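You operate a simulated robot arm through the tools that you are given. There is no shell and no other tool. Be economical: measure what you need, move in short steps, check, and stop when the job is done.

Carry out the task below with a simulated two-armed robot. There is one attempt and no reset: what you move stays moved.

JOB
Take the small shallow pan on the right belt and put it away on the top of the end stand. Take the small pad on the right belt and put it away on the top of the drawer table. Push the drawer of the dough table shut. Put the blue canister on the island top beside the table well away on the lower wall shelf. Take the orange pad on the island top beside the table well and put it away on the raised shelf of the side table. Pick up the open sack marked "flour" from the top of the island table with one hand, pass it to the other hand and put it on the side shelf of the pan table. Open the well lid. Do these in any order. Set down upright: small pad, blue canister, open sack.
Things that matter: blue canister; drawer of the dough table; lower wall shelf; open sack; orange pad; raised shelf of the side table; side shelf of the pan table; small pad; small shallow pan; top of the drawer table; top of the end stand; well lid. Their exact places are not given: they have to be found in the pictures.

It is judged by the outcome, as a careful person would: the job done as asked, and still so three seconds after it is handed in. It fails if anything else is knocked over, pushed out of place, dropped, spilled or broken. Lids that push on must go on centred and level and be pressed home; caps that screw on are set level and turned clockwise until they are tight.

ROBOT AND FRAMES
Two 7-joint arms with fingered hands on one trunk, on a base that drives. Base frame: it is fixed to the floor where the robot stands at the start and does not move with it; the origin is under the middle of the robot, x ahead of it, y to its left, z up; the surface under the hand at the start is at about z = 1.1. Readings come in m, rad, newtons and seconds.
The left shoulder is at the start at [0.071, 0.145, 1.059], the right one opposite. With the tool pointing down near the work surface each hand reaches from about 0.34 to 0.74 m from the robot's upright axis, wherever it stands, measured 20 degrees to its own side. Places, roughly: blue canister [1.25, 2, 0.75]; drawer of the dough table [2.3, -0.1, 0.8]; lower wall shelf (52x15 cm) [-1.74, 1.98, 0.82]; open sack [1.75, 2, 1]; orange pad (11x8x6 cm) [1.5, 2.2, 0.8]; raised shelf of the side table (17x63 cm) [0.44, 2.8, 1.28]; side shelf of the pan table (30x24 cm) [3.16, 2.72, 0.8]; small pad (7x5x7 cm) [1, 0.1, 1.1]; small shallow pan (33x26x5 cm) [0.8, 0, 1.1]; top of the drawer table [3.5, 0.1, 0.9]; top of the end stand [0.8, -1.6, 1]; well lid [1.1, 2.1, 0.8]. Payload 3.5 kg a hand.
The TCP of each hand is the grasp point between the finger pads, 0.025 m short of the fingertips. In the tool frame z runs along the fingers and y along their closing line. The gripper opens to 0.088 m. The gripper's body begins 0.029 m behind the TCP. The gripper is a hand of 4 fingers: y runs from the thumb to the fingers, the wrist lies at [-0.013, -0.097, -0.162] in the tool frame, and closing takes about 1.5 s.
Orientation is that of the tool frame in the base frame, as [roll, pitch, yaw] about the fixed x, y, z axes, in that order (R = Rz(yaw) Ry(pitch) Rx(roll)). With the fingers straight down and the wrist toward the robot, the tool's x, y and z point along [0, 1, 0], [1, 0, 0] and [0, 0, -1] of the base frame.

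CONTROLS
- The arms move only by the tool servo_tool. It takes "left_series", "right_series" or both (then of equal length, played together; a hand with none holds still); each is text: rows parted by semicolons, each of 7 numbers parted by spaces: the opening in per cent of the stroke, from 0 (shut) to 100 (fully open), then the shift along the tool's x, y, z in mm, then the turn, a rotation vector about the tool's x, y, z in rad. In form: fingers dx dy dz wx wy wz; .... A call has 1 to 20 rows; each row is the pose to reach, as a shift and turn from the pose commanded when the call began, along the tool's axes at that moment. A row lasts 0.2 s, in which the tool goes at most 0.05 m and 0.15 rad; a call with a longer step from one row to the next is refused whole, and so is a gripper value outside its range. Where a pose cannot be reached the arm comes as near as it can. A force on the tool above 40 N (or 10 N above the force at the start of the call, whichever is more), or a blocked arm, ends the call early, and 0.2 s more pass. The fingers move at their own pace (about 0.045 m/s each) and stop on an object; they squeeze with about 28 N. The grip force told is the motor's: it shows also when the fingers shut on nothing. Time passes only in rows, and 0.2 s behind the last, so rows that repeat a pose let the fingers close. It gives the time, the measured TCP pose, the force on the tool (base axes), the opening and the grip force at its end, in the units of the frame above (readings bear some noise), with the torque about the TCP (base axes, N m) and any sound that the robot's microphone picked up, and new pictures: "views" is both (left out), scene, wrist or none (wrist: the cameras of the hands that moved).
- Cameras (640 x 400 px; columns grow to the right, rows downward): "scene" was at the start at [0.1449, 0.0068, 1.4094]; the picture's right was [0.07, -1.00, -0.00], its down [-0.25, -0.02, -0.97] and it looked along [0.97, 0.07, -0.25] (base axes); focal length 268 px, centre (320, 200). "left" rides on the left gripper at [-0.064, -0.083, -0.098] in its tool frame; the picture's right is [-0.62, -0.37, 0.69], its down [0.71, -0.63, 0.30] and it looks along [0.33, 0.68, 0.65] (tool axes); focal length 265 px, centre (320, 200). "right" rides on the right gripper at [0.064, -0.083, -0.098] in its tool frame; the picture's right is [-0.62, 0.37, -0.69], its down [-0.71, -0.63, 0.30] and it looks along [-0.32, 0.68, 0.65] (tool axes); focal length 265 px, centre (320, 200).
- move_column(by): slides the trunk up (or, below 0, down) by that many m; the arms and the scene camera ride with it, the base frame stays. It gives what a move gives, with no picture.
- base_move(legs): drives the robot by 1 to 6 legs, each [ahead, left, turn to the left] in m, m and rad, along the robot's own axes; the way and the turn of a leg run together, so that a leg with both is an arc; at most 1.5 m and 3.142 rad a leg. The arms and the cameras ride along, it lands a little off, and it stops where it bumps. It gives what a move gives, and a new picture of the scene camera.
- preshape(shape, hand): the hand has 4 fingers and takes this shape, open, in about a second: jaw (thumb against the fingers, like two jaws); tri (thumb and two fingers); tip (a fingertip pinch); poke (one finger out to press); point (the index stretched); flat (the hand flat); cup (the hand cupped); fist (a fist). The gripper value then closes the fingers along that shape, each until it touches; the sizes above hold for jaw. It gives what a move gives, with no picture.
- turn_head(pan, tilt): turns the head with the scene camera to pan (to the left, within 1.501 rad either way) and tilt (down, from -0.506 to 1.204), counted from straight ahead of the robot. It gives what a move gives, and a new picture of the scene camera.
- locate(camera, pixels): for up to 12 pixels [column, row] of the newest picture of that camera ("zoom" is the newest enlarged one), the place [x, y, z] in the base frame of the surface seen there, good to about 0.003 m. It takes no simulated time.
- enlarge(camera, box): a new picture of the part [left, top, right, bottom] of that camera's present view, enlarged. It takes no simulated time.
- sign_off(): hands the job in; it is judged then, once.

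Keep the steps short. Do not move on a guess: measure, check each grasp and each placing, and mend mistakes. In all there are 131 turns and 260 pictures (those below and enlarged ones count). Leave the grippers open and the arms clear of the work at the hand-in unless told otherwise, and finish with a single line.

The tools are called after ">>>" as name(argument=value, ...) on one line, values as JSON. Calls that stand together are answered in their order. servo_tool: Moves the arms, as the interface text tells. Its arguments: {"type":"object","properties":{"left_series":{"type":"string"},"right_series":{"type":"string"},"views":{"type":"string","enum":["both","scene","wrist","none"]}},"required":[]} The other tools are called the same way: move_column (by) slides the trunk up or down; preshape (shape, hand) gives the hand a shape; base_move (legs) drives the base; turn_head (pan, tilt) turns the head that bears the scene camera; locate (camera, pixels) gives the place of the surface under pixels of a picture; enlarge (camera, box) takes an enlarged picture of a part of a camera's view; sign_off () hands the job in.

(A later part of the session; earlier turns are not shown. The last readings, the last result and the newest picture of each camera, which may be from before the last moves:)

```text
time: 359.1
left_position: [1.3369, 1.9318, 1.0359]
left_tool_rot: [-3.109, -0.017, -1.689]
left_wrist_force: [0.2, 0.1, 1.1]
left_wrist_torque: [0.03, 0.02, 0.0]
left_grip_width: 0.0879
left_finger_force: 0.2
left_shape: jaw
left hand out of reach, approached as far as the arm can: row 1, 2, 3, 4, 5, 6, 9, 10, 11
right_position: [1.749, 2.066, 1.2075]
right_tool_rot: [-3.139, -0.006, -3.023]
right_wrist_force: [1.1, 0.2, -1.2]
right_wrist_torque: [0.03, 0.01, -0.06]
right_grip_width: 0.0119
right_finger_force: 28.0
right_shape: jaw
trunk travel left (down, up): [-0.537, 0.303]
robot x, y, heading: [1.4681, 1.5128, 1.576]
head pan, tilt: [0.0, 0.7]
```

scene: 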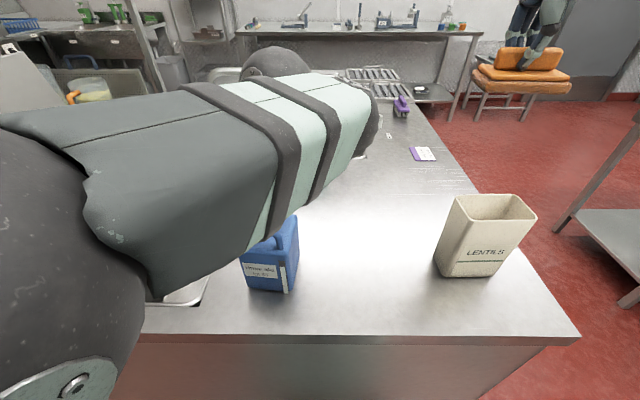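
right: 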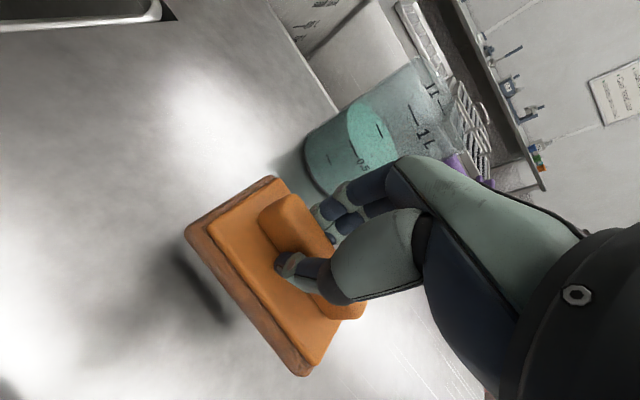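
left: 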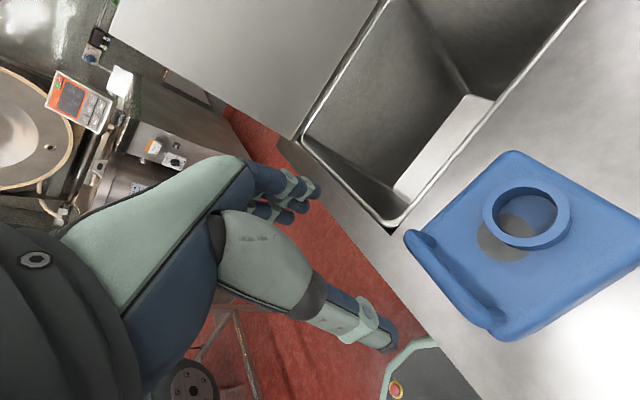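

>>> base_move(legs=[[0.02, -0.035, 0]])

>>> move_column(by=-0.04)

>>> servo_tool(left_series="100 0 0 0 0 0 0", views="wrist")

>>> locate(camera="left", pixels=[[350, 210], [400, 250], [450, 300], [380, 230], [430, 280], [320, 200]])

```text
time: 359.9
left_position: [1.3681, 1.9518, 1.0353]
left_tool_rot: [-3.106, -0.023, -1.688]
left_wrist_force: [0.5, 0.4, 0.0]
left_wrist_torque: [0.02, -0.01, 0.02]
left_grip_width: 0.0876
left_finger_force: 0.0
left_shape: jaw
right_position: [1.7795, 2.0837, 1.2104]
right_tool_rot: [-3.139, -0.002, -3.024]
right_wrist_force: [-0.3, -0.4, -0.7]
right_wrist_torque: [0.01, -0.01, 0.01]
right_grip_width: 0.0118
right_finger_force: 28.1
right_shape: jaw
trunk travel left (down, up): [-0.537, 0.303]
robot x, y, heading: [1.5011, 1.5318, 1.569]
head pan, tilt: [0.0, 0.7]
```

scene: 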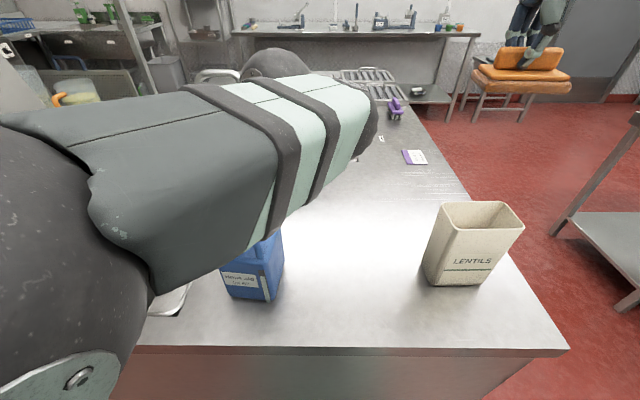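

```text
time: 360.8
left_position: [1.3692, 1.9523, 0.9948]
left_tool_rot: [-3.102, -0.02, -1.687]
left_wrist_force: [-0.2, -0.1, 0.1]
left_wrist_torque: [0.05, 0.0, 0.02]
left_grip_width: 0.0876
left_finger_force: 0.1
left_shape: jaw
right_position: [1.781, 2.085, 1.1678]
right_tool_rot: [-3.139, -0.003, -3.023]
right_wrist_force: [0.2, -0.8, -0.3]
right_wrist_torque: [-0.01, -0.01, 0.06]
right_grip_width: 0.0122
right_finger_force: 28.0
right_shape: jaw
trunk travel left (down, up): [-0.497, 0.343]
robot x, y, heading: [1.5015, 1.5337, 1.574]
head pan, tilt: [0.0, 0.7]
```

```text
time: 361.2
left_position: [1.3684, 1.952, 0.9959]
left_tool_rot: [-3.103, -0.021, -1.686]
left_wrist_force: [0.0, -0.4, 0.0]
left_wrist_torque: [0.01, -0.01, 0.03]
left_grip_width: 0.0879
left_finger_force: 0.1
left_shape: jaw
right_position: [1.781, 2.0853, 1.1675]
right_tool_rot: [-3.138, -0.002, -3.022]
right_wrist_force: [0.1, -0.2, -0.4]
right_wrist_torque: [0.0, -0.01, 0.04]
right_grip_width: 0.012
right_finger_force: 28.3
right_shape: jaw
trunk travel left (down, up): [-0.497, 0.343]
robot x, y, heading: [1.504, 1.5363, 1.571]
head pan, tilt: [0.0, 0.7]
```

left: 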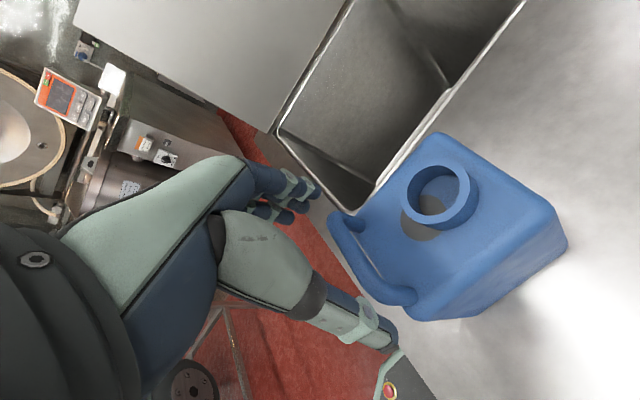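

```text
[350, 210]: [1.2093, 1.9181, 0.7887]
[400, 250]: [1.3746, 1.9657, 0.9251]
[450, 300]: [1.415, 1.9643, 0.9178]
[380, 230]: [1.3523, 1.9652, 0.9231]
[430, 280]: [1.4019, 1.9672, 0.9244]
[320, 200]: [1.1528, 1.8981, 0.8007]
```

>>> move_column(by=-0.043)

>>> servo_tool(left_series="70 0 0 0 0 0 0; 30 0 0 0 0 0 0; 0 0 0 0 0 0 0; 0 0 0 0 0 0 0; 0 0 0 0 0 0 0; 0 0 0 0 0 0 0; 0 0 0 0 0 0 0; 0 0 0 0 0 0 0", views="wrist")

```text
time: 362.0
left_position: [1.3683, 1.9524, 0.9528]
left_tool_rot: [-3.104, -0.021, -1.686]
left_wrist_force: [0.0, 0.5, 0.1]
left_wrist_torque: [0.01, 0.0, -0.01]
left_grip_width: 0.0876
left_finger_force: 0.1
left_shape: jaw
right_position: [1.7817, 2.0859, 1.1255]
right_tool_rot: [-3.138, -0.004, -3.023]
right_wrist_force: [-0.2, 0.2, -0.5]
right_wrist_torque: [-0.02, -0.04, 0.0]
right_grip_width: 0.012
right_finger_force: 27.7
right_shape: jaw
trunk travel left (down, up): [-0.454, 0.386]
robot x, y, heading: [1.5014, 1.5347, 1.571]
head pan, tilt: [0.0, 0.7]
```

```text
time: 363.8
left_position: [1.3679, 1.9529, 0.9526]
left_tool_rot: [-3.101, -0.021, -1.686]
left_wrist_force: [-4.1, 0.5, 3.4]
left_wrist_torque: [0.15, 0.09, 0.19]
left_grip_width: 0.0123
left_finger_force: 28.2
left_shape: jaw
right_position: [1.78, 2.0863, 1.1256]
right_tool_rot: [-3.138, -0.004, -3.023]
right_wrist_force: [0.2, 0.1, -0.6]
right_wrist_torque: [0.04, -0.03, 0.01]
right_grip_width: 0.0121
right_finger_force: 28.1
right_shape: jaw
trunk travel left (down, up): [-0.454, 0.386]
robot x, y, heading: [1.4994, 1.5303, 1.576]
head pan, tilt: [0.0, 0.7]
```

left: 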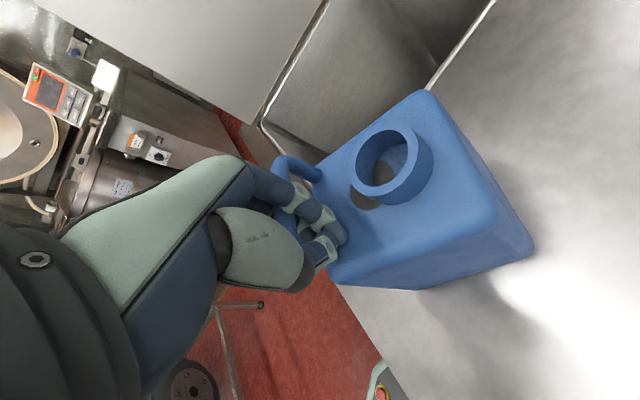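

>>> move_column(by=0.04)

>>> servo_tool(left_series="0 0 0 0 0 0 0", views="both")

```text
time: 364.6
left_position: [1.3676, 1.9542, 0.9908]
left_tool_rot: [-3.101, -0.024, -1.686]
left_wrist_force: [0.1, 0.6, -10.1]
left_wrist_torque: [-0.02, -0.13, -0.01]
left_grip_width: 0.0098
left_finger_force: 28.1
left_shape: jaw
right_position: [1.7815, 2.0871, 1.1633]
right_tool_rot: [-3.137, -0.003, -3.023]
right_wrist_force: [-0.5, 0.1, 0.2]
right_wrist_torque: [0.02, 0.02, 0.02]
right_grip_width: 0.0119
right_finger_force: 27.9
right_shape: jaw
trunk travel left (down, up): [-0.494, 0.346]
robot x, y, heading: [1.5031, 1.5376, 1.574]
head pan, tilt: [0.0, 0.7]
```

```text
time: 365.1
left_position: [1.3683, 1.9533, 0.9914]
left_tool_rot: [-3.1, -0.024, -1.687]
left_wrist_force: [1.2, 0.4, -10.1]
left_wrist_torque: [-0.02, -0.14, 0.02]
left_grip_width: 0.0098
left_finger_force: 27.8
left_shape: jaw
right_position: [1.7804, 2.0859, 1.1632]
right_tool_rot: [-3.139, -0.003, -3.023]
right_wrist_force: [0.4, -0.6, -0.4]
right_wrist_torque: [0.04, -0.01, 0.01]
right_grip_width: 0.0118
right_finger_force: 27.9
right_shape: jaw
trunk travel left (down, up): [-0.494, 0.346]
robot x, y, heading: [1.5038, 1.5365, 1.571]
head pan, tilt: [0.0, 0.7]
```

scene: 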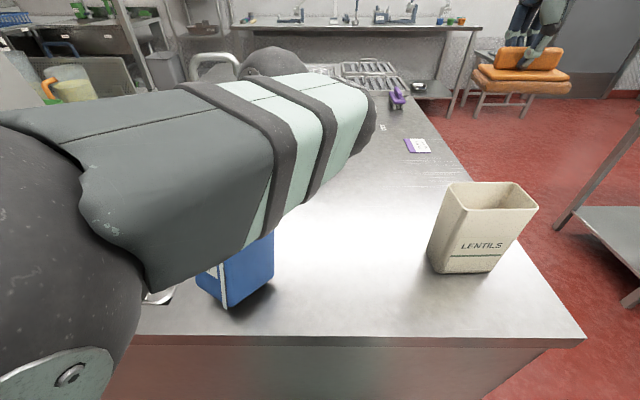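
left: 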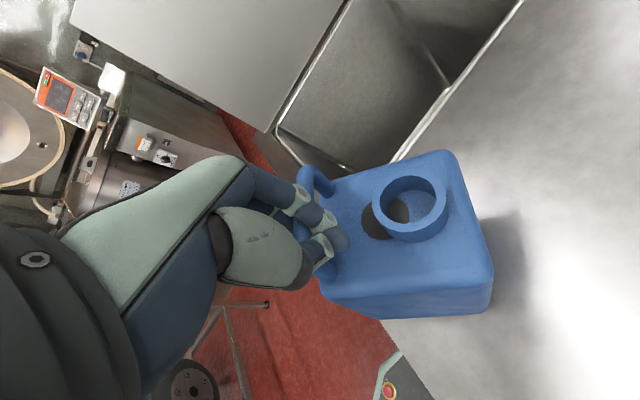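

>>> move_column(by=0.33)

>>> base_move(legs=[[-0.25, 0, 0], [0, 1.4, 0], [0.25, 0, 0]])

>>> turn_head(pan=-0.15, tilt=0.5)

```text
time: 368.3
left_position: [1.3674, 1.9547, 1.321]
left_tool_rot: [-3.102, -0.024, -1.689]
left_wrist_force: [-0.3, 0.3, -11.5]
left_wrist_torque: [-0.06, -0.15, -0.03]
left_grip_width: 0.0099
left_finger_force: 28.0
left_shape: jaw
right_position: [1.78, 2.0865, 1.4938]
right_tool_rot: [-3.138, -0.003, -3.024]
right_wrist_force: [-0.1, 0.6, -0.9]
right_wrist_torque: [-0.02, 0.01, -0.05]
right_grip_width: 0.0121
right_finger_force: 27.8
right_shape: jaw
trunk travel left (down, up): [-0.824, 0.016]
robot x, y, heading: [1.5002, 1.5341, 1.574]
head pan, tilt: [0.0, 0.7]
```

```text
time: 378.2
left_position: [-0.0559, 1.9728, 1.3225]
left_tool_rot: [-3.102, -0.018, -1.703]
left_wrist_force: [0.5, -1.6, -11.2]
left_wrist_torque: [-0.1, -0.14, -0.01]
left_grip_width: 0.0098
left_finger_force: 28.1
left_shape: jaw
right_position: [0.3585, 2.0997, 1.4971]
right_tool_rot: [3.14, -0.003, -3.039]
right_wrist_force: [-0.3, 0.1, -0.2]
right_wrist_torque: [0.01, 0.01, -0.03]
right_grip_width: 0.0119
right_finger_force: 28.1
right_shape: jaw
trunk travel left (down, up): [-0.824, 0.016]
robot x, y, heading: [0.069, 1.5521, 1.561]
head pan, tilt: [0.0, 0.7]
```

scene: 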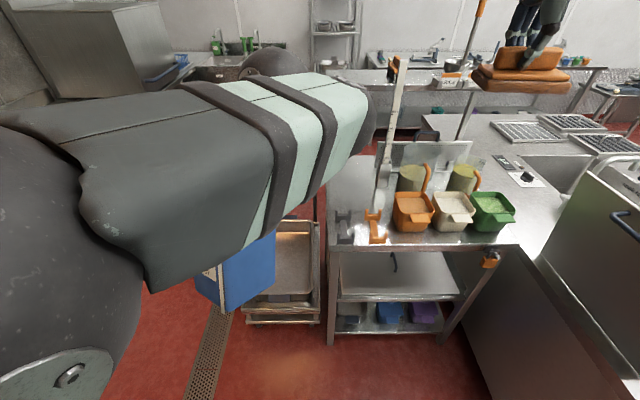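

```text
time: 379.0
left_position: [-0.0564, 1.976, 1.3206]
left_tool_rot: [-3.099, -0.024, -1.701]
left_wrist_force: [-1.5, -0.4, -10.3]
left_wrist_torque: [-0.06, -0.13, -0.01]
left_grip_width: 0.0098
left_finger_force: 27.5
left_shape: jaw
right_position: [0.3589, 2.1029, 1.4952]
right_tool_rot: [-3.138, -0.002, -3.04]
right_wrist_force: [0.5, -0.4, -1.0]
right_wrist_torque: [0.0, 0.0, 0.03]
right_grip_width: 0.0121
right_finger_force: 28.2
right_shape: jaw
trunk travel left (down, up): [-0.824, 0.016]
robot x, y, heading: [0.071, 1.5558, 1.552]
head pan, tilt: [-0.15, 0.499]
```

scene: 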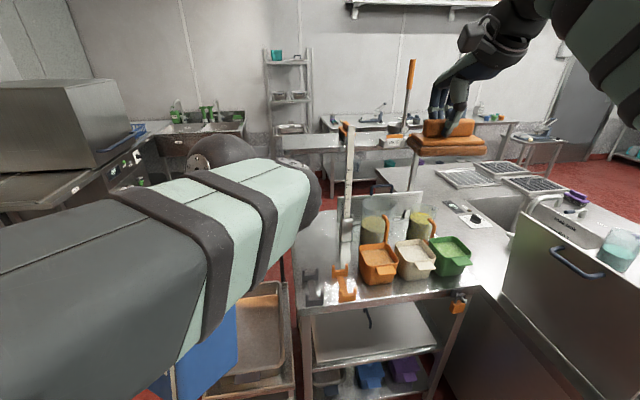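

>>> locate(camera="scene", pixels=[[330, 148], [315, 140], [360, 143], [385, 150], [300, 145], [348, 130], [347, 180], [405, 130], [322, 290], [290, 140], [410, 60], [420, 285]])

>>> enlarge(camera="scene", box=[260, 90, 440, 210])

```text
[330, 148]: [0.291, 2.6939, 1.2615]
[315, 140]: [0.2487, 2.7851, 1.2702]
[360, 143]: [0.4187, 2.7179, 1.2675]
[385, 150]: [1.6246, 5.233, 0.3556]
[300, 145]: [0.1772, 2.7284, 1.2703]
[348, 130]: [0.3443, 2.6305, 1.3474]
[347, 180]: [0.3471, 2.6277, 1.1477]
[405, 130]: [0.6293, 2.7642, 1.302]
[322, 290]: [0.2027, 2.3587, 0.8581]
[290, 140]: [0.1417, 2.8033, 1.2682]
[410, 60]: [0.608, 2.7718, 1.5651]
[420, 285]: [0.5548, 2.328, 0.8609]
```

```text
3.33 times, centred on (350, 150) of scene
```

zoom: 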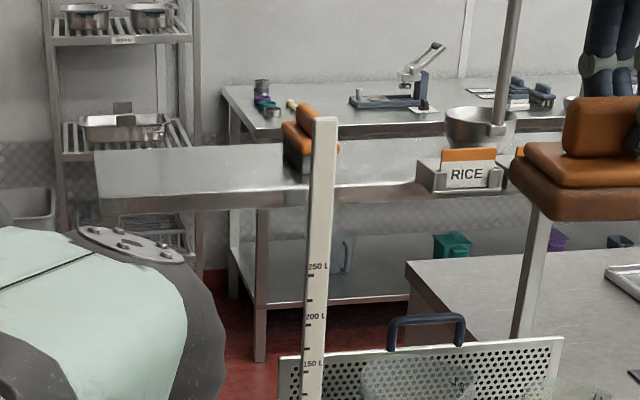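

>>> locate(camera="scene", pixels=[[265, 300], [288, 330], [240, 385], [260, 375], [310, 330], [300, 370], [60, 130], [100, 170], [230, 340], [145, 205]])

```text
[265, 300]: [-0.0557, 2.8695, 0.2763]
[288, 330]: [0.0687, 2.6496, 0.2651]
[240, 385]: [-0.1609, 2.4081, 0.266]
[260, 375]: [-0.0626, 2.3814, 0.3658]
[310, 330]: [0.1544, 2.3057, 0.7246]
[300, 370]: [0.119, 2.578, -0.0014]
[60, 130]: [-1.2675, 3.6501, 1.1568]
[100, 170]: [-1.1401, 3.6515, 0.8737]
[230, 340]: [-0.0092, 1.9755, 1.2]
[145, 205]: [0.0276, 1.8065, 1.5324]
```

>>> base_move(legs=[[0.43, 0, 0.018]])

>>> servo_tool(right_series="0 40 0 0 0 0 0; 0 80 -5 0 0 0 0; 0 120 -10 0 0 0 0; 0 149 -15 0 0 0 0; 0 145 20 0 0 0 0; 0 141 60 0 0 0 0; 0 136 100 0 0 0 0; 0 132 140 10 0 0 0; 0 128 180 30 0 0 0; 0 125 217 50 0 0 0; 0 125 217 80 0 0 0; 0 125 217 80 0 0 0", views="both")

```text
time: 381.6
left_position: [-0.0621, 2.4031, 1.323]
left_tool_rot: [-3.102, -0.02, -1.686]
left_wrist_force: [0.1, -0.8, -10.7]
left_wrist_torque: [-0.04, -0.12, -0.01]
left_grip_width: 0.0097
left_finger_force: 28.2
left_shape: jaw
right_position: [0.3516, 2.5347, 1.4959]
right_tool_rot: [-3.141, -0.005, -3.022]
right_wrist_force: [0.1, -0.3, -0.2]
right_wrist_torque: [0.03, 0.01, 0.01]
right_grip_width: 0.0119
right_finger_force: 27.9
right_shape: jaw
trunk travel left (down, up): [-0.824, 0.016]
robot x, y, heading: [0.0724, 1.9831, 1.577]
head pan, tilt: [-0.15, 0.499]
```

scene: 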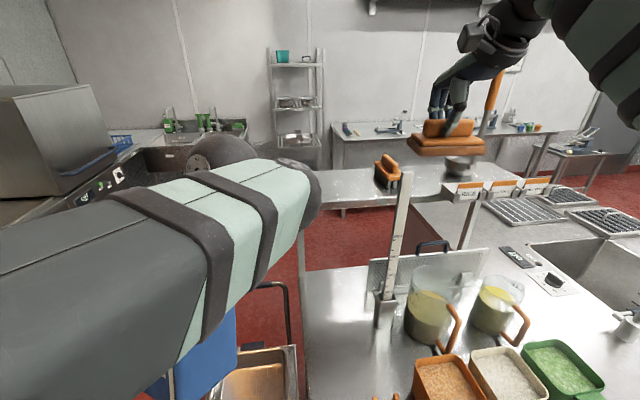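

```text
time: 384.2
left_position: [-0.0621, 2.402, 1.3211]
left_tool_rot: [-3.1, -0.021, -1.686]
left_wrist_force: [-0.1, -1.0, -11.0]
left_wrist_torque: [-0.01, -0.14, -0.02]
left_grip_width: 0.0098
left_finger_force: 28.1
left_shape: jaw
right_position: [0.2078, 2.6606, 1.3941]
right_tool_rot: [-3.14, -0.002, -3.02]
right_wrist_force: [0.1, -0.2, -1.5]
right_wrist_torque: [0.02, -0.02, 0.0]
right_grip_width: 0.0119
right_finger_force: 27.5
right_shape: jaw
right hand out of reach, approached as far as the arm can: row 7, 8, 9, 10, 11, 12
trunk travel left (down, up): [-0.824, 0.016]
robot x, y, heading: [0.0709, 1.98, 1.571]
head pan, tilt: [-0.15, 0.499]
```

scene: 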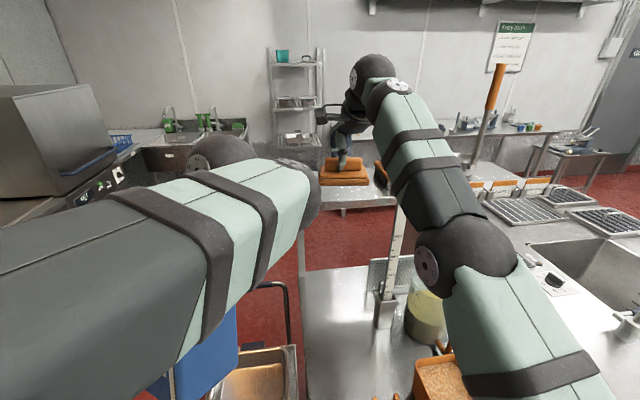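
right: 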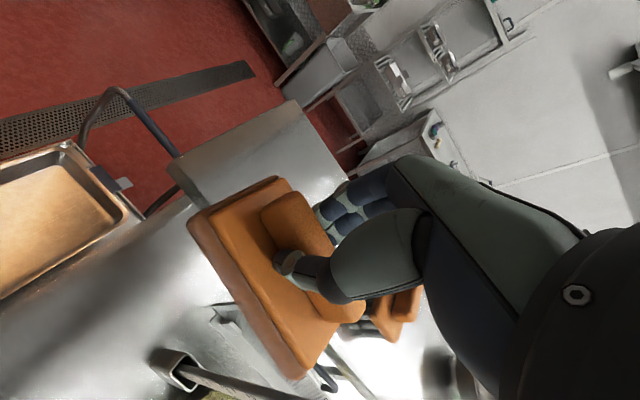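

>>> base_move(legs=[[0.065, 0, 0]])

>>> servo_tool(right_series="0 0 0 15 0 0 0; 0 0 0 30 0 0 0; 0 0 0 45 0 0 0; 0 0 0 58 0 0 0; 0 0 0 66 0 0 0; 0 0 0 70 0 0 0; 0 0 0 70 0 0 0", views="both")

```text
time: 385.4
left_position: [-0.0599, 2.4671, 1.3186]
left_tool_rot: [-3.095, -0.033, -1.687]
left_wrist_force: [0.3, -0.2, -11.4]
left_wrist_torque: [0.01, -0.12, 0.04]
left_grip_width: 0.0098
left_finger_force: 28.0
left_shape: jaw
right_position: [0.2093, 2.7258, 1.3887]
right_tool_rot: [-3.132, -0.004, -3.023]
right_wrist_force: [1.1, 0.1, -0.8]
right_wrist_torque: [-0.06, -0.02, -0.06]
right_grip_width: 0.0117
right_finger_force: 28.0
right_shape: jaw
trunk travel left (down, up): [-0.824, 0.016]
robot x, y, heading: [0.0696, 2.042, 1.577]
head pan, tilt: [-0.15, 0.499]
stopped in leg 1: the robot was blocked; the commanded pose is now the measured one
```

scene: 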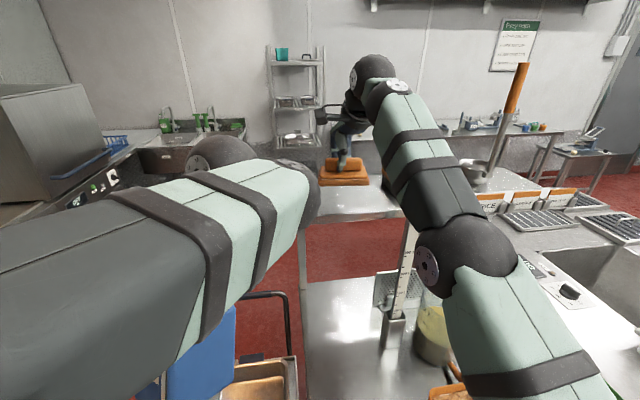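

```text
time: 387.0
left_position: [-0.0621, 2.4646, 1.3199]
left_tool_rot: [-3.097, -0.025, -1.686]
left_wrist_force: [0.1, -0.6, -10.8]
left_wrist_torque: [-0.02, -0.14, -0.01]
left_grip_width: 0.0096
left_finger_force: 28.1
left_shape: jaw
right_position: [0.2091, 2.7231, 1.3224]
right_tool_rot: [-3.137, -0.003, -3.026]
right_wrist_force: [0.4, -1.0, -0.7]
right_wrist_torque: [-0.02, -0.01, -0.04]
right_grip_width: 0.0117
right_finger_force: 27.4
right_shape: jaw
trunk travel left (down, up): [-0.824, 0.016]
robot x, y, heading: [0.0693, 2.0446, 1.569]
head pan, tilt: [-0.15, 0.499]
```

scene: 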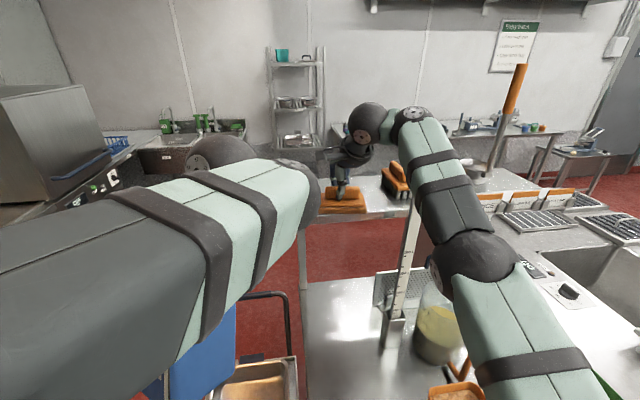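
right: 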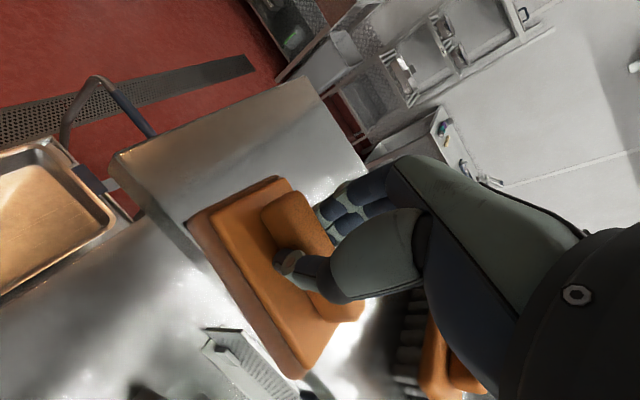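

>>> locate(camera="right", pixels=[[130, 160], [165, 190], [195, 220], [215, 245], [300, 100], [250, 150], [190, 225], [290, 370]])

>>> servo_tool(right_series="0 0 0 2 0 0 0; 0 0 0 4 0 0 0; 0 0 0 6 0 0 0; 0 0 0 6 0 0 0", views="none")

```text
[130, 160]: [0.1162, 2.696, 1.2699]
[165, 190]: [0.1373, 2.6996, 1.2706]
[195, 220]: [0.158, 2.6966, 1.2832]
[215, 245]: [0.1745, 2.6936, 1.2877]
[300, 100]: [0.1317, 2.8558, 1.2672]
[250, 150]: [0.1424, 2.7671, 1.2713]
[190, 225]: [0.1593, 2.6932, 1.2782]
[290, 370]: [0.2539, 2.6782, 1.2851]
```

```text
time: 388.0
left_position: [-0.0621, 2.4642, 1.3217]
left_tool_rot: [-3.099, -0.024, -1.688]
left_wrist_force: [0.3, 0.4, -11.7]
left_wrist_torque: [-0.01, -0.09, 0.0]
left_grip_width: 0.0097
left_finger_force: 27.8
left_shape: jaw
right_position: [0.2094, 2.7211, 1.3198]
right_tool_rot: [3.138, -0.003, -3.024]
right_wrist_force: [1.8, 6.2, 18.4]
right_wrist_torque: [0.21, 0.01, 0.01]
right_grip_width: 0.0125
right_finger_force: 28.3
right_shape: jaw
trunk travel left (down, up): [-0.824, 0.016]
robot x, y, heading: [0.0738, 2.0433, 1.569]
head pan, tilt: [-0.15, 0.499]
```

>>> servo_tool(right_series="0 0 0 -8 0 0 0; 0 0 12 -10 0 0 0; 0 0 25 -10 0 0 0; 0 0 38 -10 0 0 0; 0 0 45 -10 0 0 0; 0 0 45 -4 0 0 0; 0 0 45 -4 0 0 0", views="wrist")

```text
time: 389.6
left_position: [-0.061, 2.4627, 1.321]
left_tool_rot: [-3.097, -0.024, -1.686]
left_wrist_force: [0.9, 0.3, -10.9]
left_wrist_torque: [0.01, -0.11, -0.03]
left_grip_width: 0.0096
left_finger_force: 27.7
left_shape: jaw
right_position: [0.2035, 2.7557, 1.3204]
right_tool_rot: [-3.141, -0.001, -3.025]
right_wrist_force: [1.7, 0.0, 5.4]
right_wrist_torque: [0.02, 0.02, 0.0]
right_grip_width: 0.0124
right_finger_force: 27.9
right_shape: jaw
right hand out of reach, approached as far as the arm can: row 4, 5, 6, 7
trunk travel left (down, up): [-0.824, 0.016]
robot x, y, heading: [0.0714, 2.0486, 1.572]
head pan, tilt: [-0.15, 0.499]
```

right: 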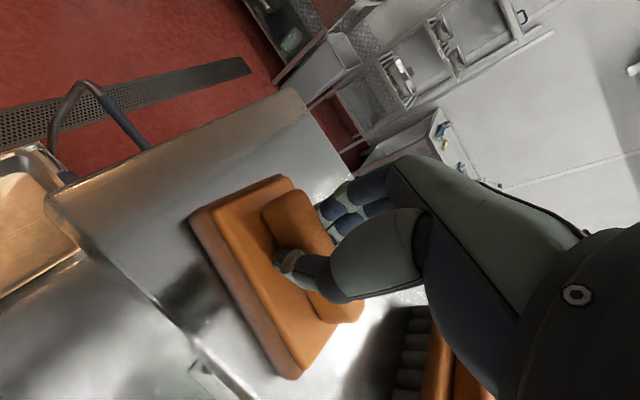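

>>> servo_tool(right_series="25 0 0 0 0 0 0; 50 0 0 0 0 0 0; 50 0 0 0 0 0 0; 50 0 0 -20 0 0 0; 50 0 0 -50 0 0 0; 50 0 0 -90 0 0 0; 50 0 -40 -110 0 0 0; 50 0 -80 -120 0 0 0; 50 0 -120 -130 0 0 0; 50 0 -165 -140 0 0 0; 50 0 -210 -140 0 0 0", views="scene")

```text
time: 392.0
left_position: [-0.0609, 2.4627, 1.321]
left_tool_rot: [-3.098, -0.026, -1.688]
left_wrist_force: [0.1, -1.0, -11.0]
left_wrist_torque: [-0.03, -0.11, 0.0]
left_grip_width: 0.0095
left_finger_force: 27.7
left_shape: jaw
right_position: [0.2308, 2.5472, 1.4584]
right_tool_rot: [-3.139, -0.004, -3.025]
right_wrist_force: [0.4, 0.7, 0.2]
right_wrist_torque: [-0.03, -0.03, -0.02]
right_grip_width: 0.0437
right_finger_force: 0.1
right_shape: jaw
right hand out of reach, approached as far as the arm can: row 4, 5, 6, 7
trunk travel left (down, up): [-0.824, 0.016]
robot x, y, heading: [0.0686, 2.0431, 1.571]
head pan, tilt: [-0.15, 0.499]
```

scene: 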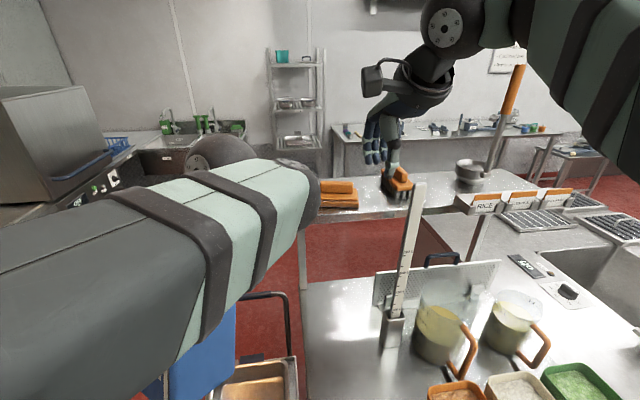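

>>> base_move(legs=[[-0.11, 0, 0], [0, 0, 1.571], [0.9, 0, 0]])

>>> servo_tool(left_series="0 -9 -12 0 0 0 0.145; 0 -18 -24 0 0 0 0.29; 0 -28 -36 0 0 0 0.435; 0 -37 -48 0 0 0 0.58; 0 -47 -60 0 0 0 0.725; 0 -56 -72 0 0 0 0.87; 0 -66 -84 0 0 0 1.015; 0 -75 -96 0 0 0 1.16; 0 -85 -108 0 0 0 1.305; 0 -94 -120 0 0 0 1.45; 0 -94 -120 0 0 0 1.45", right_series="50 -30 0 0 0 0 0; 50 -60 -10 0 0 0 0; 50 -90 -20 0 0 0 0; 50 -120 -30 0 0 0 0; 50 -140 -40 0 0 0 0; 50 -160 -50 0 0 0 0; 50 -160 -50 0 0 0 0; 50 -160 -50 0 0 0 0; 50 -160 -50 0 0 0 0; 50 -160 -50 0 0 0 0; 50 -160 -50 0 0 0 0", views="wrist")

>>> move_column(by=-0.2)

>>> turn_head(pan=0.0, tilt=0.4)

>>> locate(camera="scene", pixels=[[320, 200], [250, 200], [390, 200], [320, 240], [250, 240], [390, 240], [320, 160], [390, 160], [450, 220], [320, 280], [450, 280], [450, 330]])

```text
time: 401.3
left_position: [-1.2178, 1.7499, 1.3224]
left_tool_rot: [-3.096, -0.025, -0.073]
left_wrist_force: [0.3, -0.9, -10.9]
left_wrist_torque: [0.17, 0.01, 0.0]
left_grip_width: 0.0095
left_finger_force: 28.4
left_shape: jaw
right_position: [-1.3178, 2.0368, 1.4564]
right_tool_rot: [-3.137, -0.002, -1.409]
right_wrist_force: [0.3, -1.1, 0.0]
right_wrist_torque: [-0.02, 0.01, 0.02]
right_grip_width: 0.0438
right_finger_force: 0.0
right_shape: jaw
trunk travel left (down, up): [-0.824, 0.016]
robot x, y, heading: [-0.8057, 1.9027, -3.1]
head pan, tilt: [-0.15, 0.499]
```

scene: 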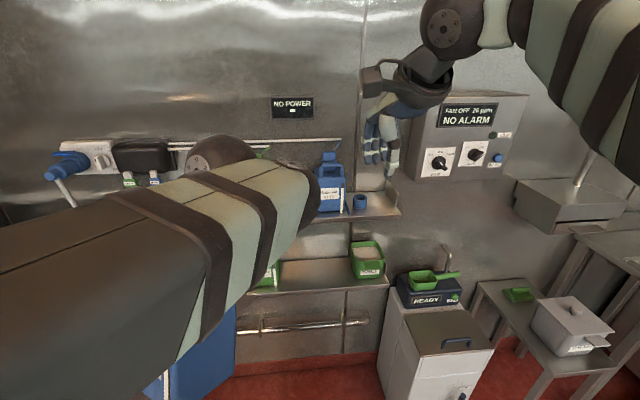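

```text
time: 403.7
left_position: [-1.3066, 1.8765, 1.3215]
left_tool_rot: [-3.11, 0.043, -1.523]
left_wrist_force: [0.0, -0.4, -11.4]
left_wrist_torque: [-0.09, -0.13, 0.02]
left_grip_width: 0.0095
left_finger_force: 28.4
left_shape: jaw
right_position: [-1.2935, 2.2022, 1.4578]
right_tool_rot: [-3.139, -0.004, -1.411]
right_wrist_force: [0.5, -0.5, 0.5]
right_wrist_torque: [0.01, 0.0, -0.06]
right_grip_width: 0.0436
right_finger_force: 0.0
right_shape: jaw
trunk travel left (down, up): [-0.824, 0.016]
robot x, y, heading: [-0.8042, 1.9006, -3.101]
head pan, tilt: [-0.15, 0.499]
```

right: 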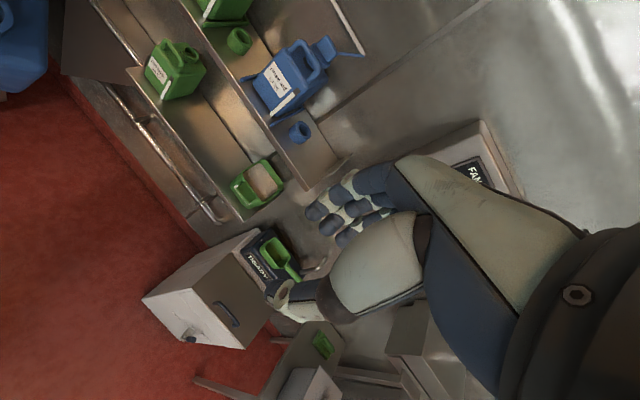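
left: 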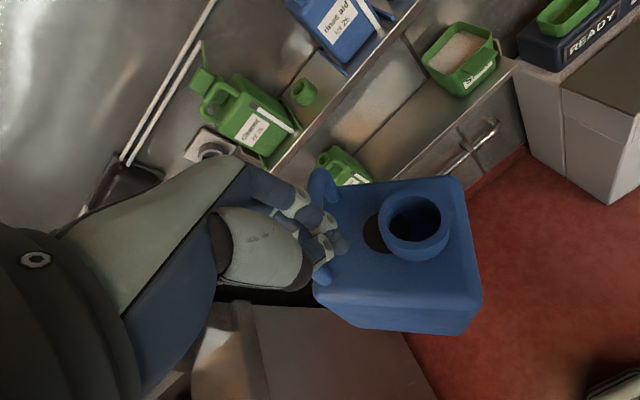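

```text
time: 405.9
left_position: [-1.3049, 1.8756, 1.1221]
left_tool_rot: [-3.111, 0.04, -1.523]
left_wrist_force: [-0.3, -0.3, -10.6]
left_wrist_torque: [-0.02, -0.18, 0.01]
left_grip_width: 0.0097
left_finger_force: 28.1
left_shape: jaw
right_position: [-1.2932, 2.202, 1.2575]
right_tool_rot: [-3.137, -0.006, -1.41]
right_wrist_force: [-0.1, -0.1, 1.1]
right_wrist_torque: [-0.02, -0.01, -0.01]
right_grip_width: 0.044
right_finger_force: 0.1
right_shape: jaw
trunk travel left (down, up): [-0.624, 0.216]
robot x, y, heading: [-0.8065, 1.9017, -3.099]
head pan, tilt: [-0.15, 0.499]
```

```text
time: 406.6
left_position: [-1.3056, 1.8769, 1.1217]
left_tool_rot: [-3.108, 0.041, -1.523]
left_wrist_force: [0.8, 0.9, -10.7]
left_wrist_torque: [0.01, -0.13, -0.01]
left_grip_width: 0.0094
left_finger_force: 28.0
left_shape: jaw
right_position: [-1.2933, 2.2021, 1.2566]
right_tool_rot: [-3.138, -0.004, -1.412]
right_wrist_force: [-0.2, 0.0, 0.5]
right_wrist_torque: [0.01, 0.02, 0.0]
right_grip_width: 0.0438
right_finger_force: 0.1
right_shape: jaw
trunk travel left (down, up): [-0.624, 0.216]
robot x, y, heading: [-0.8094, 1.9007, -3.099]
head pan, tilt: [0.0, 0.4]
```

scene: 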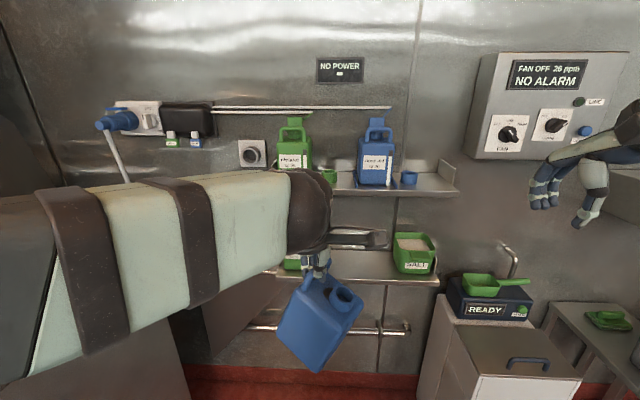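

```text
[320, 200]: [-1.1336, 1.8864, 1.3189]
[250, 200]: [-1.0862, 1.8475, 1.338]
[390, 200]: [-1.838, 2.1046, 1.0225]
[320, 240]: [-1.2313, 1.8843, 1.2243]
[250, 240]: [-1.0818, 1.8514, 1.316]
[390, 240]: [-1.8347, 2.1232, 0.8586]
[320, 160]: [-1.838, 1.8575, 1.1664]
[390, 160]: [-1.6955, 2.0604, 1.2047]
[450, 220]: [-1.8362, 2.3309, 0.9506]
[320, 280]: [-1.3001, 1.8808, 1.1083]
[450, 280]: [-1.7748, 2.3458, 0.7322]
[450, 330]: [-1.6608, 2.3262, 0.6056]
```

>>> servo_tool(left_series="0 -15 0 0 0 0 0; 0 -35 0 0 0 0 0; 0 -55 0 0 0 0 0; 0 -74 0 0 0 0 0; 0 -74 0 0 0 0 0", right_series="50 -15 -30 0 0 0 0; 50 -30 -60 0 0 0 0; 50 -45 -100 0 0 0 0; 50 -60 -130 0 0 0 0; 50 -60 -150 0 0 0 0", views="none")

>>> move_column(by=-0.08)

>>> base_move(legs=[[0, -0.06, -0.04], [0.35, 0, 0]])

>>> turn_head(pan=-0.3, tilt=0.6)

>>> servo_tool(left_series="0 0 0 0 0 0 0", views="both")

>>> locate(camera="scene", pixels=[[300, 180], [300, 220], [300, 260], [300, 300], [340, 180], [340, 220], [340, 260], [260, 220], [260, 260], [260, 300], [380, 220], [220, 260]])

>>> locate(camera="left", pixels=[[350, 200], [400, 240], [450, 200], [400, 290], [470, 280], [440, 320], [350, 280], [330, 190], [420, 100], [500, 200], [460, 330], [400, 330]])

```text
time: 407.8
left_position: [-1.3068, 1.9512, 1.1249]
left_tool_rot: [-3.108, 0.041, -1.521]
left_wrist_force: [0.7, 0.1, -9.3]
left_wrist_torque: [-0.04, -0.13, 0.0]
left_grip_width: 0.0097
left_finger_force: 27.8
left_shape: jaw
right_position: [-1.1985, 2.2826, 1.2167]
right_tool_rot: [-3.137, -0.002, -1.41]
right_wrist_force: [0.6, 0.2, 0.0]
right_wrist_torque: [-0.01, 0.0, 0.03]
right_grip_width: 0.044
right_finger_force: 0.1
right_shape: jaw
right hand out of reach, approached as far as the arm can: row 3, 4, 5
trunk travel left (down, up): [-0.624, 0.216]
robot x, y, heading: [-0.8082, 1.8984, -3.102]
head pan, tilt: [0.0, 0.4]
```

```text
time: 408.9
left_position: [-1.3066, 1.9517, 1.0433]
left_tool_rot: [-3.111, 0.04, -1.523]
left_wrist_force: [0.1, -0.3, -10.9]
left_wrist_torque: [0.03, -0.1, 0.02]
left_grip_width: 0.0099
left_finger_force: 28.1
left_shape: jaw
right_position: [-1.1996, 2.2831, 1.1375]
right_tool_rot: [-3.138, -0.003, -1.412]
right_wrist_force: [0.4, -0.1, 0.4]
right_wrist_torque: [0.0, 0.0, 0.0]
right_grip_width: 0.0437
right_finger_force: 0.1
right_shape: jaw
trunk travel left (down, up): [-0.544, 0.296]
robot x, y, heading: [-0.8067, 1.9016, -3.094]
head pan, tilt: [0.0, 0.4]
```

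```text
time: 411.8
left_position: [-1.6527, 2.0334, 1.0394]
left_tool_rot: [-3.097, 0.034, -1.57]
left_wrist_force: [6.8, -1.2, -34.6]
left_wrist_torque: [0.27, 0.09, 0.07]
left_grip_width: 0.0094
left_finger_force: 28.5
left_shape: jaw
right_position: [-1.5314, 2.3599, 1.1352]
right_tool_rot: [-3.136, -0.001, -1.457]
right_wrist_force: [-0.4, 0.8, 0.5]
right_wrist_torque: [-0.01, 0.0, 0.0]
right_grip_width: 0.0436
right_finger_force: 0.0
right_shape: jaw
trunk travel left (down, up): [-0.544, 0.296]
robot x, y, heading: [-1.1554, 1.9556, 3.14]
head pan, tilt: [0.0, 0.4]
```

scene: 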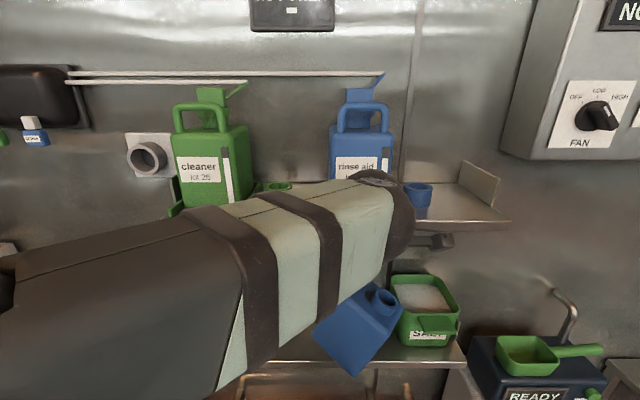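

```text
time: 412.6
left_position: [-1.6501, 2.0316, 1.039]
left_tool_rot: [-3.099, 0.033, -1.571]
left_wrist_force: [-0.3, -0.8, -13.2]
left_wrist_torque: [0.09, -0.07, 0.06]
left_grip_width: 0.0098
left_finger_force: 27.6
left_shape: jaw
right_position: [-1.5293, 2.3589, 1.1377]
right_tool_rot: [-3.139, -0.003, -1.458]
right_wrist_force: [-0.4, -0.3, 1.0]
right_wrist_torque: [-0.06, 0.03, -0.02]
right_grip_width: 0.0437
right_finger_force: 0.0
right_shape: jaw
trunk travel left (down, up): [-0.544, 0.296]
robot x, y, heading: [-1.1569, 1.9593, 3.142]
head pan, tilt: [-0.3, 0.6]
```

scene: 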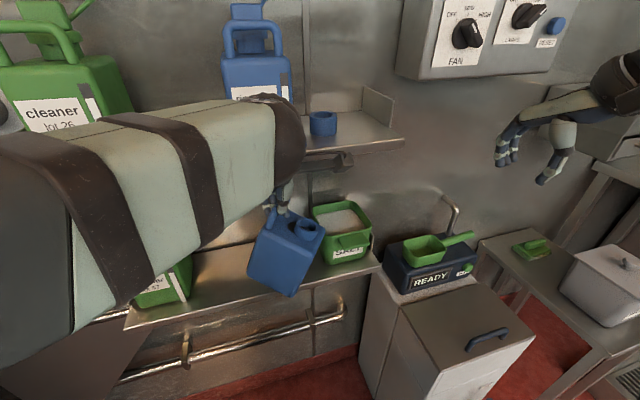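

```text
time: 413.0
left_position: [-1.6521, 2.032, 1.0403]
left_tool_rot: [-3.101, 0.033, -1.57]
left_wrist_force: [1.1, -0.7, -13.5]
left_wrist_torque: [0.05, -0.05, 0.03]
left_grip_width: 0.0097
left_finger_force: 27.9
left_shape: jaw
right_position: [-1.5294, 2.36, 1.1379]
right_tool_rot: [-3.138, -0.002, -1.456]
right_wrist_force: [-0.3, -0.3, 0.1]
right_wrist_torque: [-0.02, 0.02, 0.0]
right_grip_width: 0.0437
right_finger_force: 0.1
right_shape: jaw
trunk travel left (down, up): [-0.544, 0.296]
robot x, y, heading: [-1.1582, 1.9602, 3.142]
head pan, tilt: [-0.3, 0.6]
```

scene: 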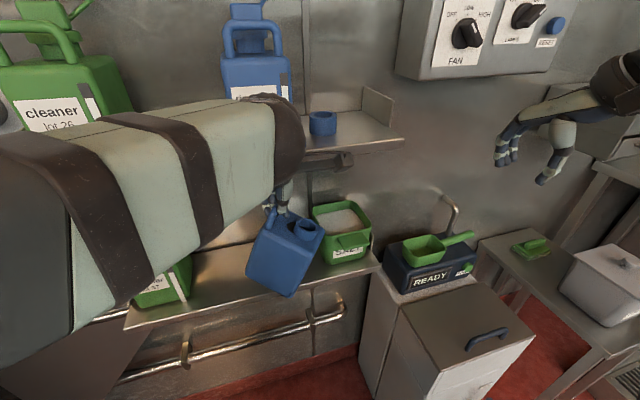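
left: 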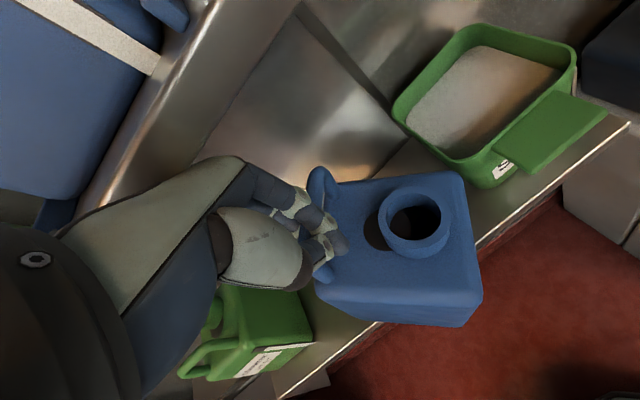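

```text
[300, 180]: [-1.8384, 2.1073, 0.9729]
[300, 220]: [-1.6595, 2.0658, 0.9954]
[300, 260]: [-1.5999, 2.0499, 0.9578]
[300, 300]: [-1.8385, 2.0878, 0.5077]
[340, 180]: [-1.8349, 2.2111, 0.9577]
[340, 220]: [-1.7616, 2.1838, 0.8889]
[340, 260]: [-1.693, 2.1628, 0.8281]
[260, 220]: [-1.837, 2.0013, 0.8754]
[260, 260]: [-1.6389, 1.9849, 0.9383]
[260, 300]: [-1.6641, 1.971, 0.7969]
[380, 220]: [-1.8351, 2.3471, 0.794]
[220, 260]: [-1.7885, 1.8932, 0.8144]
```

```text
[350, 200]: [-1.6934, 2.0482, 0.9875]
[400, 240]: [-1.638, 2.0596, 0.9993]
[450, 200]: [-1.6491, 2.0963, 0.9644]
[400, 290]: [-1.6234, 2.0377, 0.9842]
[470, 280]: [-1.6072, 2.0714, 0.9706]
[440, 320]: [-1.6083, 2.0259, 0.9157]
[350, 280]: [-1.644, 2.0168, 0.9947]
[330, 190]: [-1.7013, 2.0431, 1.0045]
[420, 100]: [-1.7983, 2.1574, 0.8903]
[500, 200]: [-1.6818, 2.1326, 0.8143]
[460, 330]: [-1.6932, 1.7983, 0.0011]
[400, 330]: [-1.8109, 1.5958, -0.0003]
```

>>> servo_tool(left_series="0 18 0 12 0 0 0; 0 37 0 25 0 0 0; 0 37 0 32 0 0 0; 0 37 16 34 0 0 0; 0 37 32 34 0 0 0; 0 37 48 35 0 0 0; 0 50 48 37 0 0 0; 0 64 48 40 0 0 0; 0 78 48 44 0 0 0; 0 92 48 48 0 0 0; 0 105 48 54 0 0 0; 0 116 48 60 0 0 0; 0 116 48 60 0 0 0", views="both")

>>> locate(camera="left", pixels=[[350, 200], [350, 280], [450, 200], [470, 280], [400, 290], [440, 320], [400, 240], [330, 190], [380, 180], [420, 180], [460, 240], [500, 260]])

```text
time: 414.4
left_position: [-1.679, 1.9945, 1.0037]
left_tool_rot: [-3.096, 0.032, -1.574]
left_wrist_force: [34.9, -6.8, 3.3]
left_wrist_torque: [0.52, 3.7, 0.46]
left_grip_width: 0.0099
left_finger_force: 28.3
left_shape: jaw
right_position: [-1.5177, 2.3548, 1.1419]
right_tool_rot: [3.138, 0.003, -1.456]
right_wrist_force: [0.5, -0.3, 0.2]
right_wrist_torque: [0.02, 0.03, 0.01]
right_grip_width: 0.044
right_finger_force: 0.1
right_shape: jaw
trunk travel left (down, up): [-0.544, 0.296]
robot x, y, heading: [-1.1522, 1.957, 3.144]
head pan, tilt: [-0.3, 0.6]
stopped in row 7 (left hand): the force on the tool passed its limit at 50 N (the readings are from after the stop); the commanded pose is now the measured one
```

scene: 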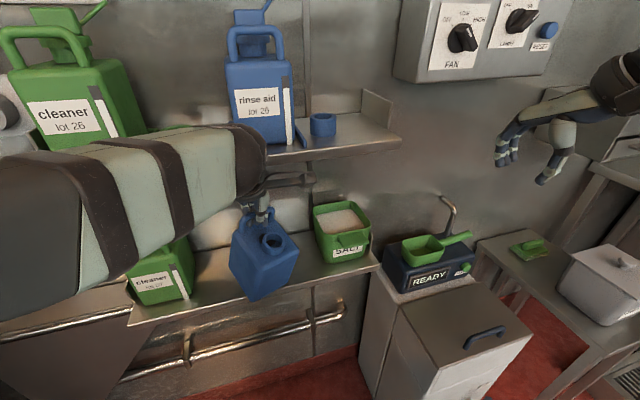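
left: 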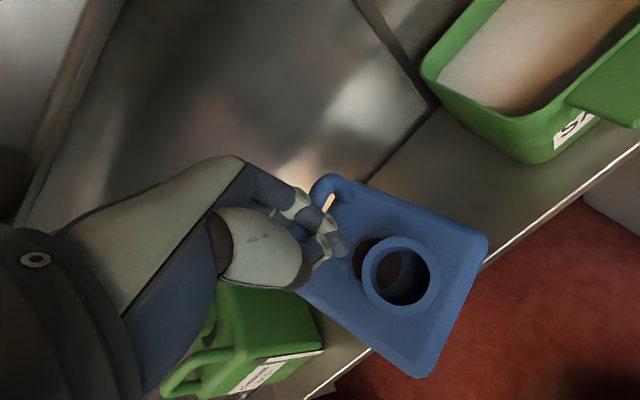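

```text
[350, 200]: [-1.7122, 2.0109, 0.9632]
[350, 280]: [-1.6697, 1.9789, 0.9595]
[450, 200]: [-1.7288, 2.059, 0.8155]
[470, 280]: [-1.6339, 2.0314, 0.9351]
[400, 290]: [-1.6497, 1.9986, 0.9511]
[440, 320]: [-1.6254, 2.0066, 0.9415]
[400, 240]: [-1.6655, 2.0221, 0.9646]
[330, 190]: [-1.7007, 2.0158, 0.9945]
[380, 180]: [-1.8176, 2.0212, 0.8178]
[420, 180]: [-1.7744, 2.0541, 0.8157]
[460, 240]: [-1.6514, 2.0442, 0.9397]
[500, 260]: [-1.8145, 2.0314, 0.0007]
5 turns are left
```

>>> servo_tool(left_series="0 0 -8 0 0 0 0; 0 12 -10 3 0 0 0; 0 24 -10 6 0 0 0; 0 36 -10 10 0 0 0; 0 48 -10 14 0 0 0; 0 60 -10 18 0 0 0; 0 70 -10 23 0 0 0; 0 72 -4 25 0 0 0; 0 72 4 25 0 0 0; 0 72 12 25 0 0 0; 0 72 17 25 0 0 0", views="both")

>>> locate(camera="left", pixels=[[350, 200], [350, 280], [450, 220], [460, 280], [400, 290], [430, 340], [400, 240], [380, 330], [400, 200], [420, 180], [430, 250], [480, 250]])

```text
time: 416.8
left_position: [-1.6957, 1.9223, 0.9717]
left_tool_rot: [-3.089, 0.03, -1.572]
left_wrist_force: [35.5, -9.4, -11.1]
left_wrist_torque: [1.74, 5.4, 0.11]
left_grip_width: 0.0098
left_finger_force: 28.1
left_shape: jaw
right_position: [-1.5204, 2.356, 1.1401]
right_tool_rot: [3.134, 0.002, -1.456]
right_wrist_force: [0.0, -0.5, -0.5]
right_wrist_torque: [-0.01, -0.01, 0.0]
right_grip_width: 0.0439
right_finger_force: 0.1
right_shape: jaw
trunk travel left (down, up): [-0.544, 0.296]
robot x, y, heading: [-1.1559, 1.9583, 3.142]
head pan, tilt: [-0.3, 0.6]
```

scene: 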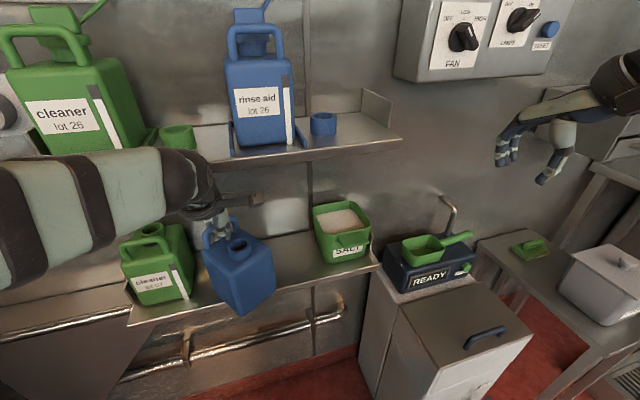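
left: 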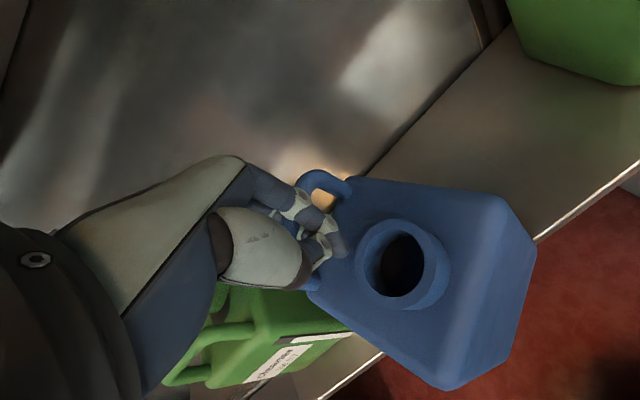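

```text
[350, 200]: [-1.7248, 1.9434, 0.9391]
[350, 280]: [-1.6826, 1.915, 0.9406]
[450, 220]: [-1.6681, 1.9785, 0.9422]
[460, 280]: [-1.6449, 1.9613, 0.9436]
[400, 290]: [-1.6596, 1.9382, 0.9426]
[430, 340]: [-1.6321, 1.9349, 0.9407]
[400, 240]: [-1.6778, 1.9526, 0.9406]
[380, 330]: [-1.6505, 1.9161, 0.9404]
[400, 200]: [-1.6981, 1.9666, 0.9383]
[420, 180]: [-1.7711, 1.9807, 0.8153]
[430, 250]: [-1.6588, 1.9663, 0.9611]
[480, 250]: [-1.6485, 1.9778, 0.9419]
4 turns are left
```

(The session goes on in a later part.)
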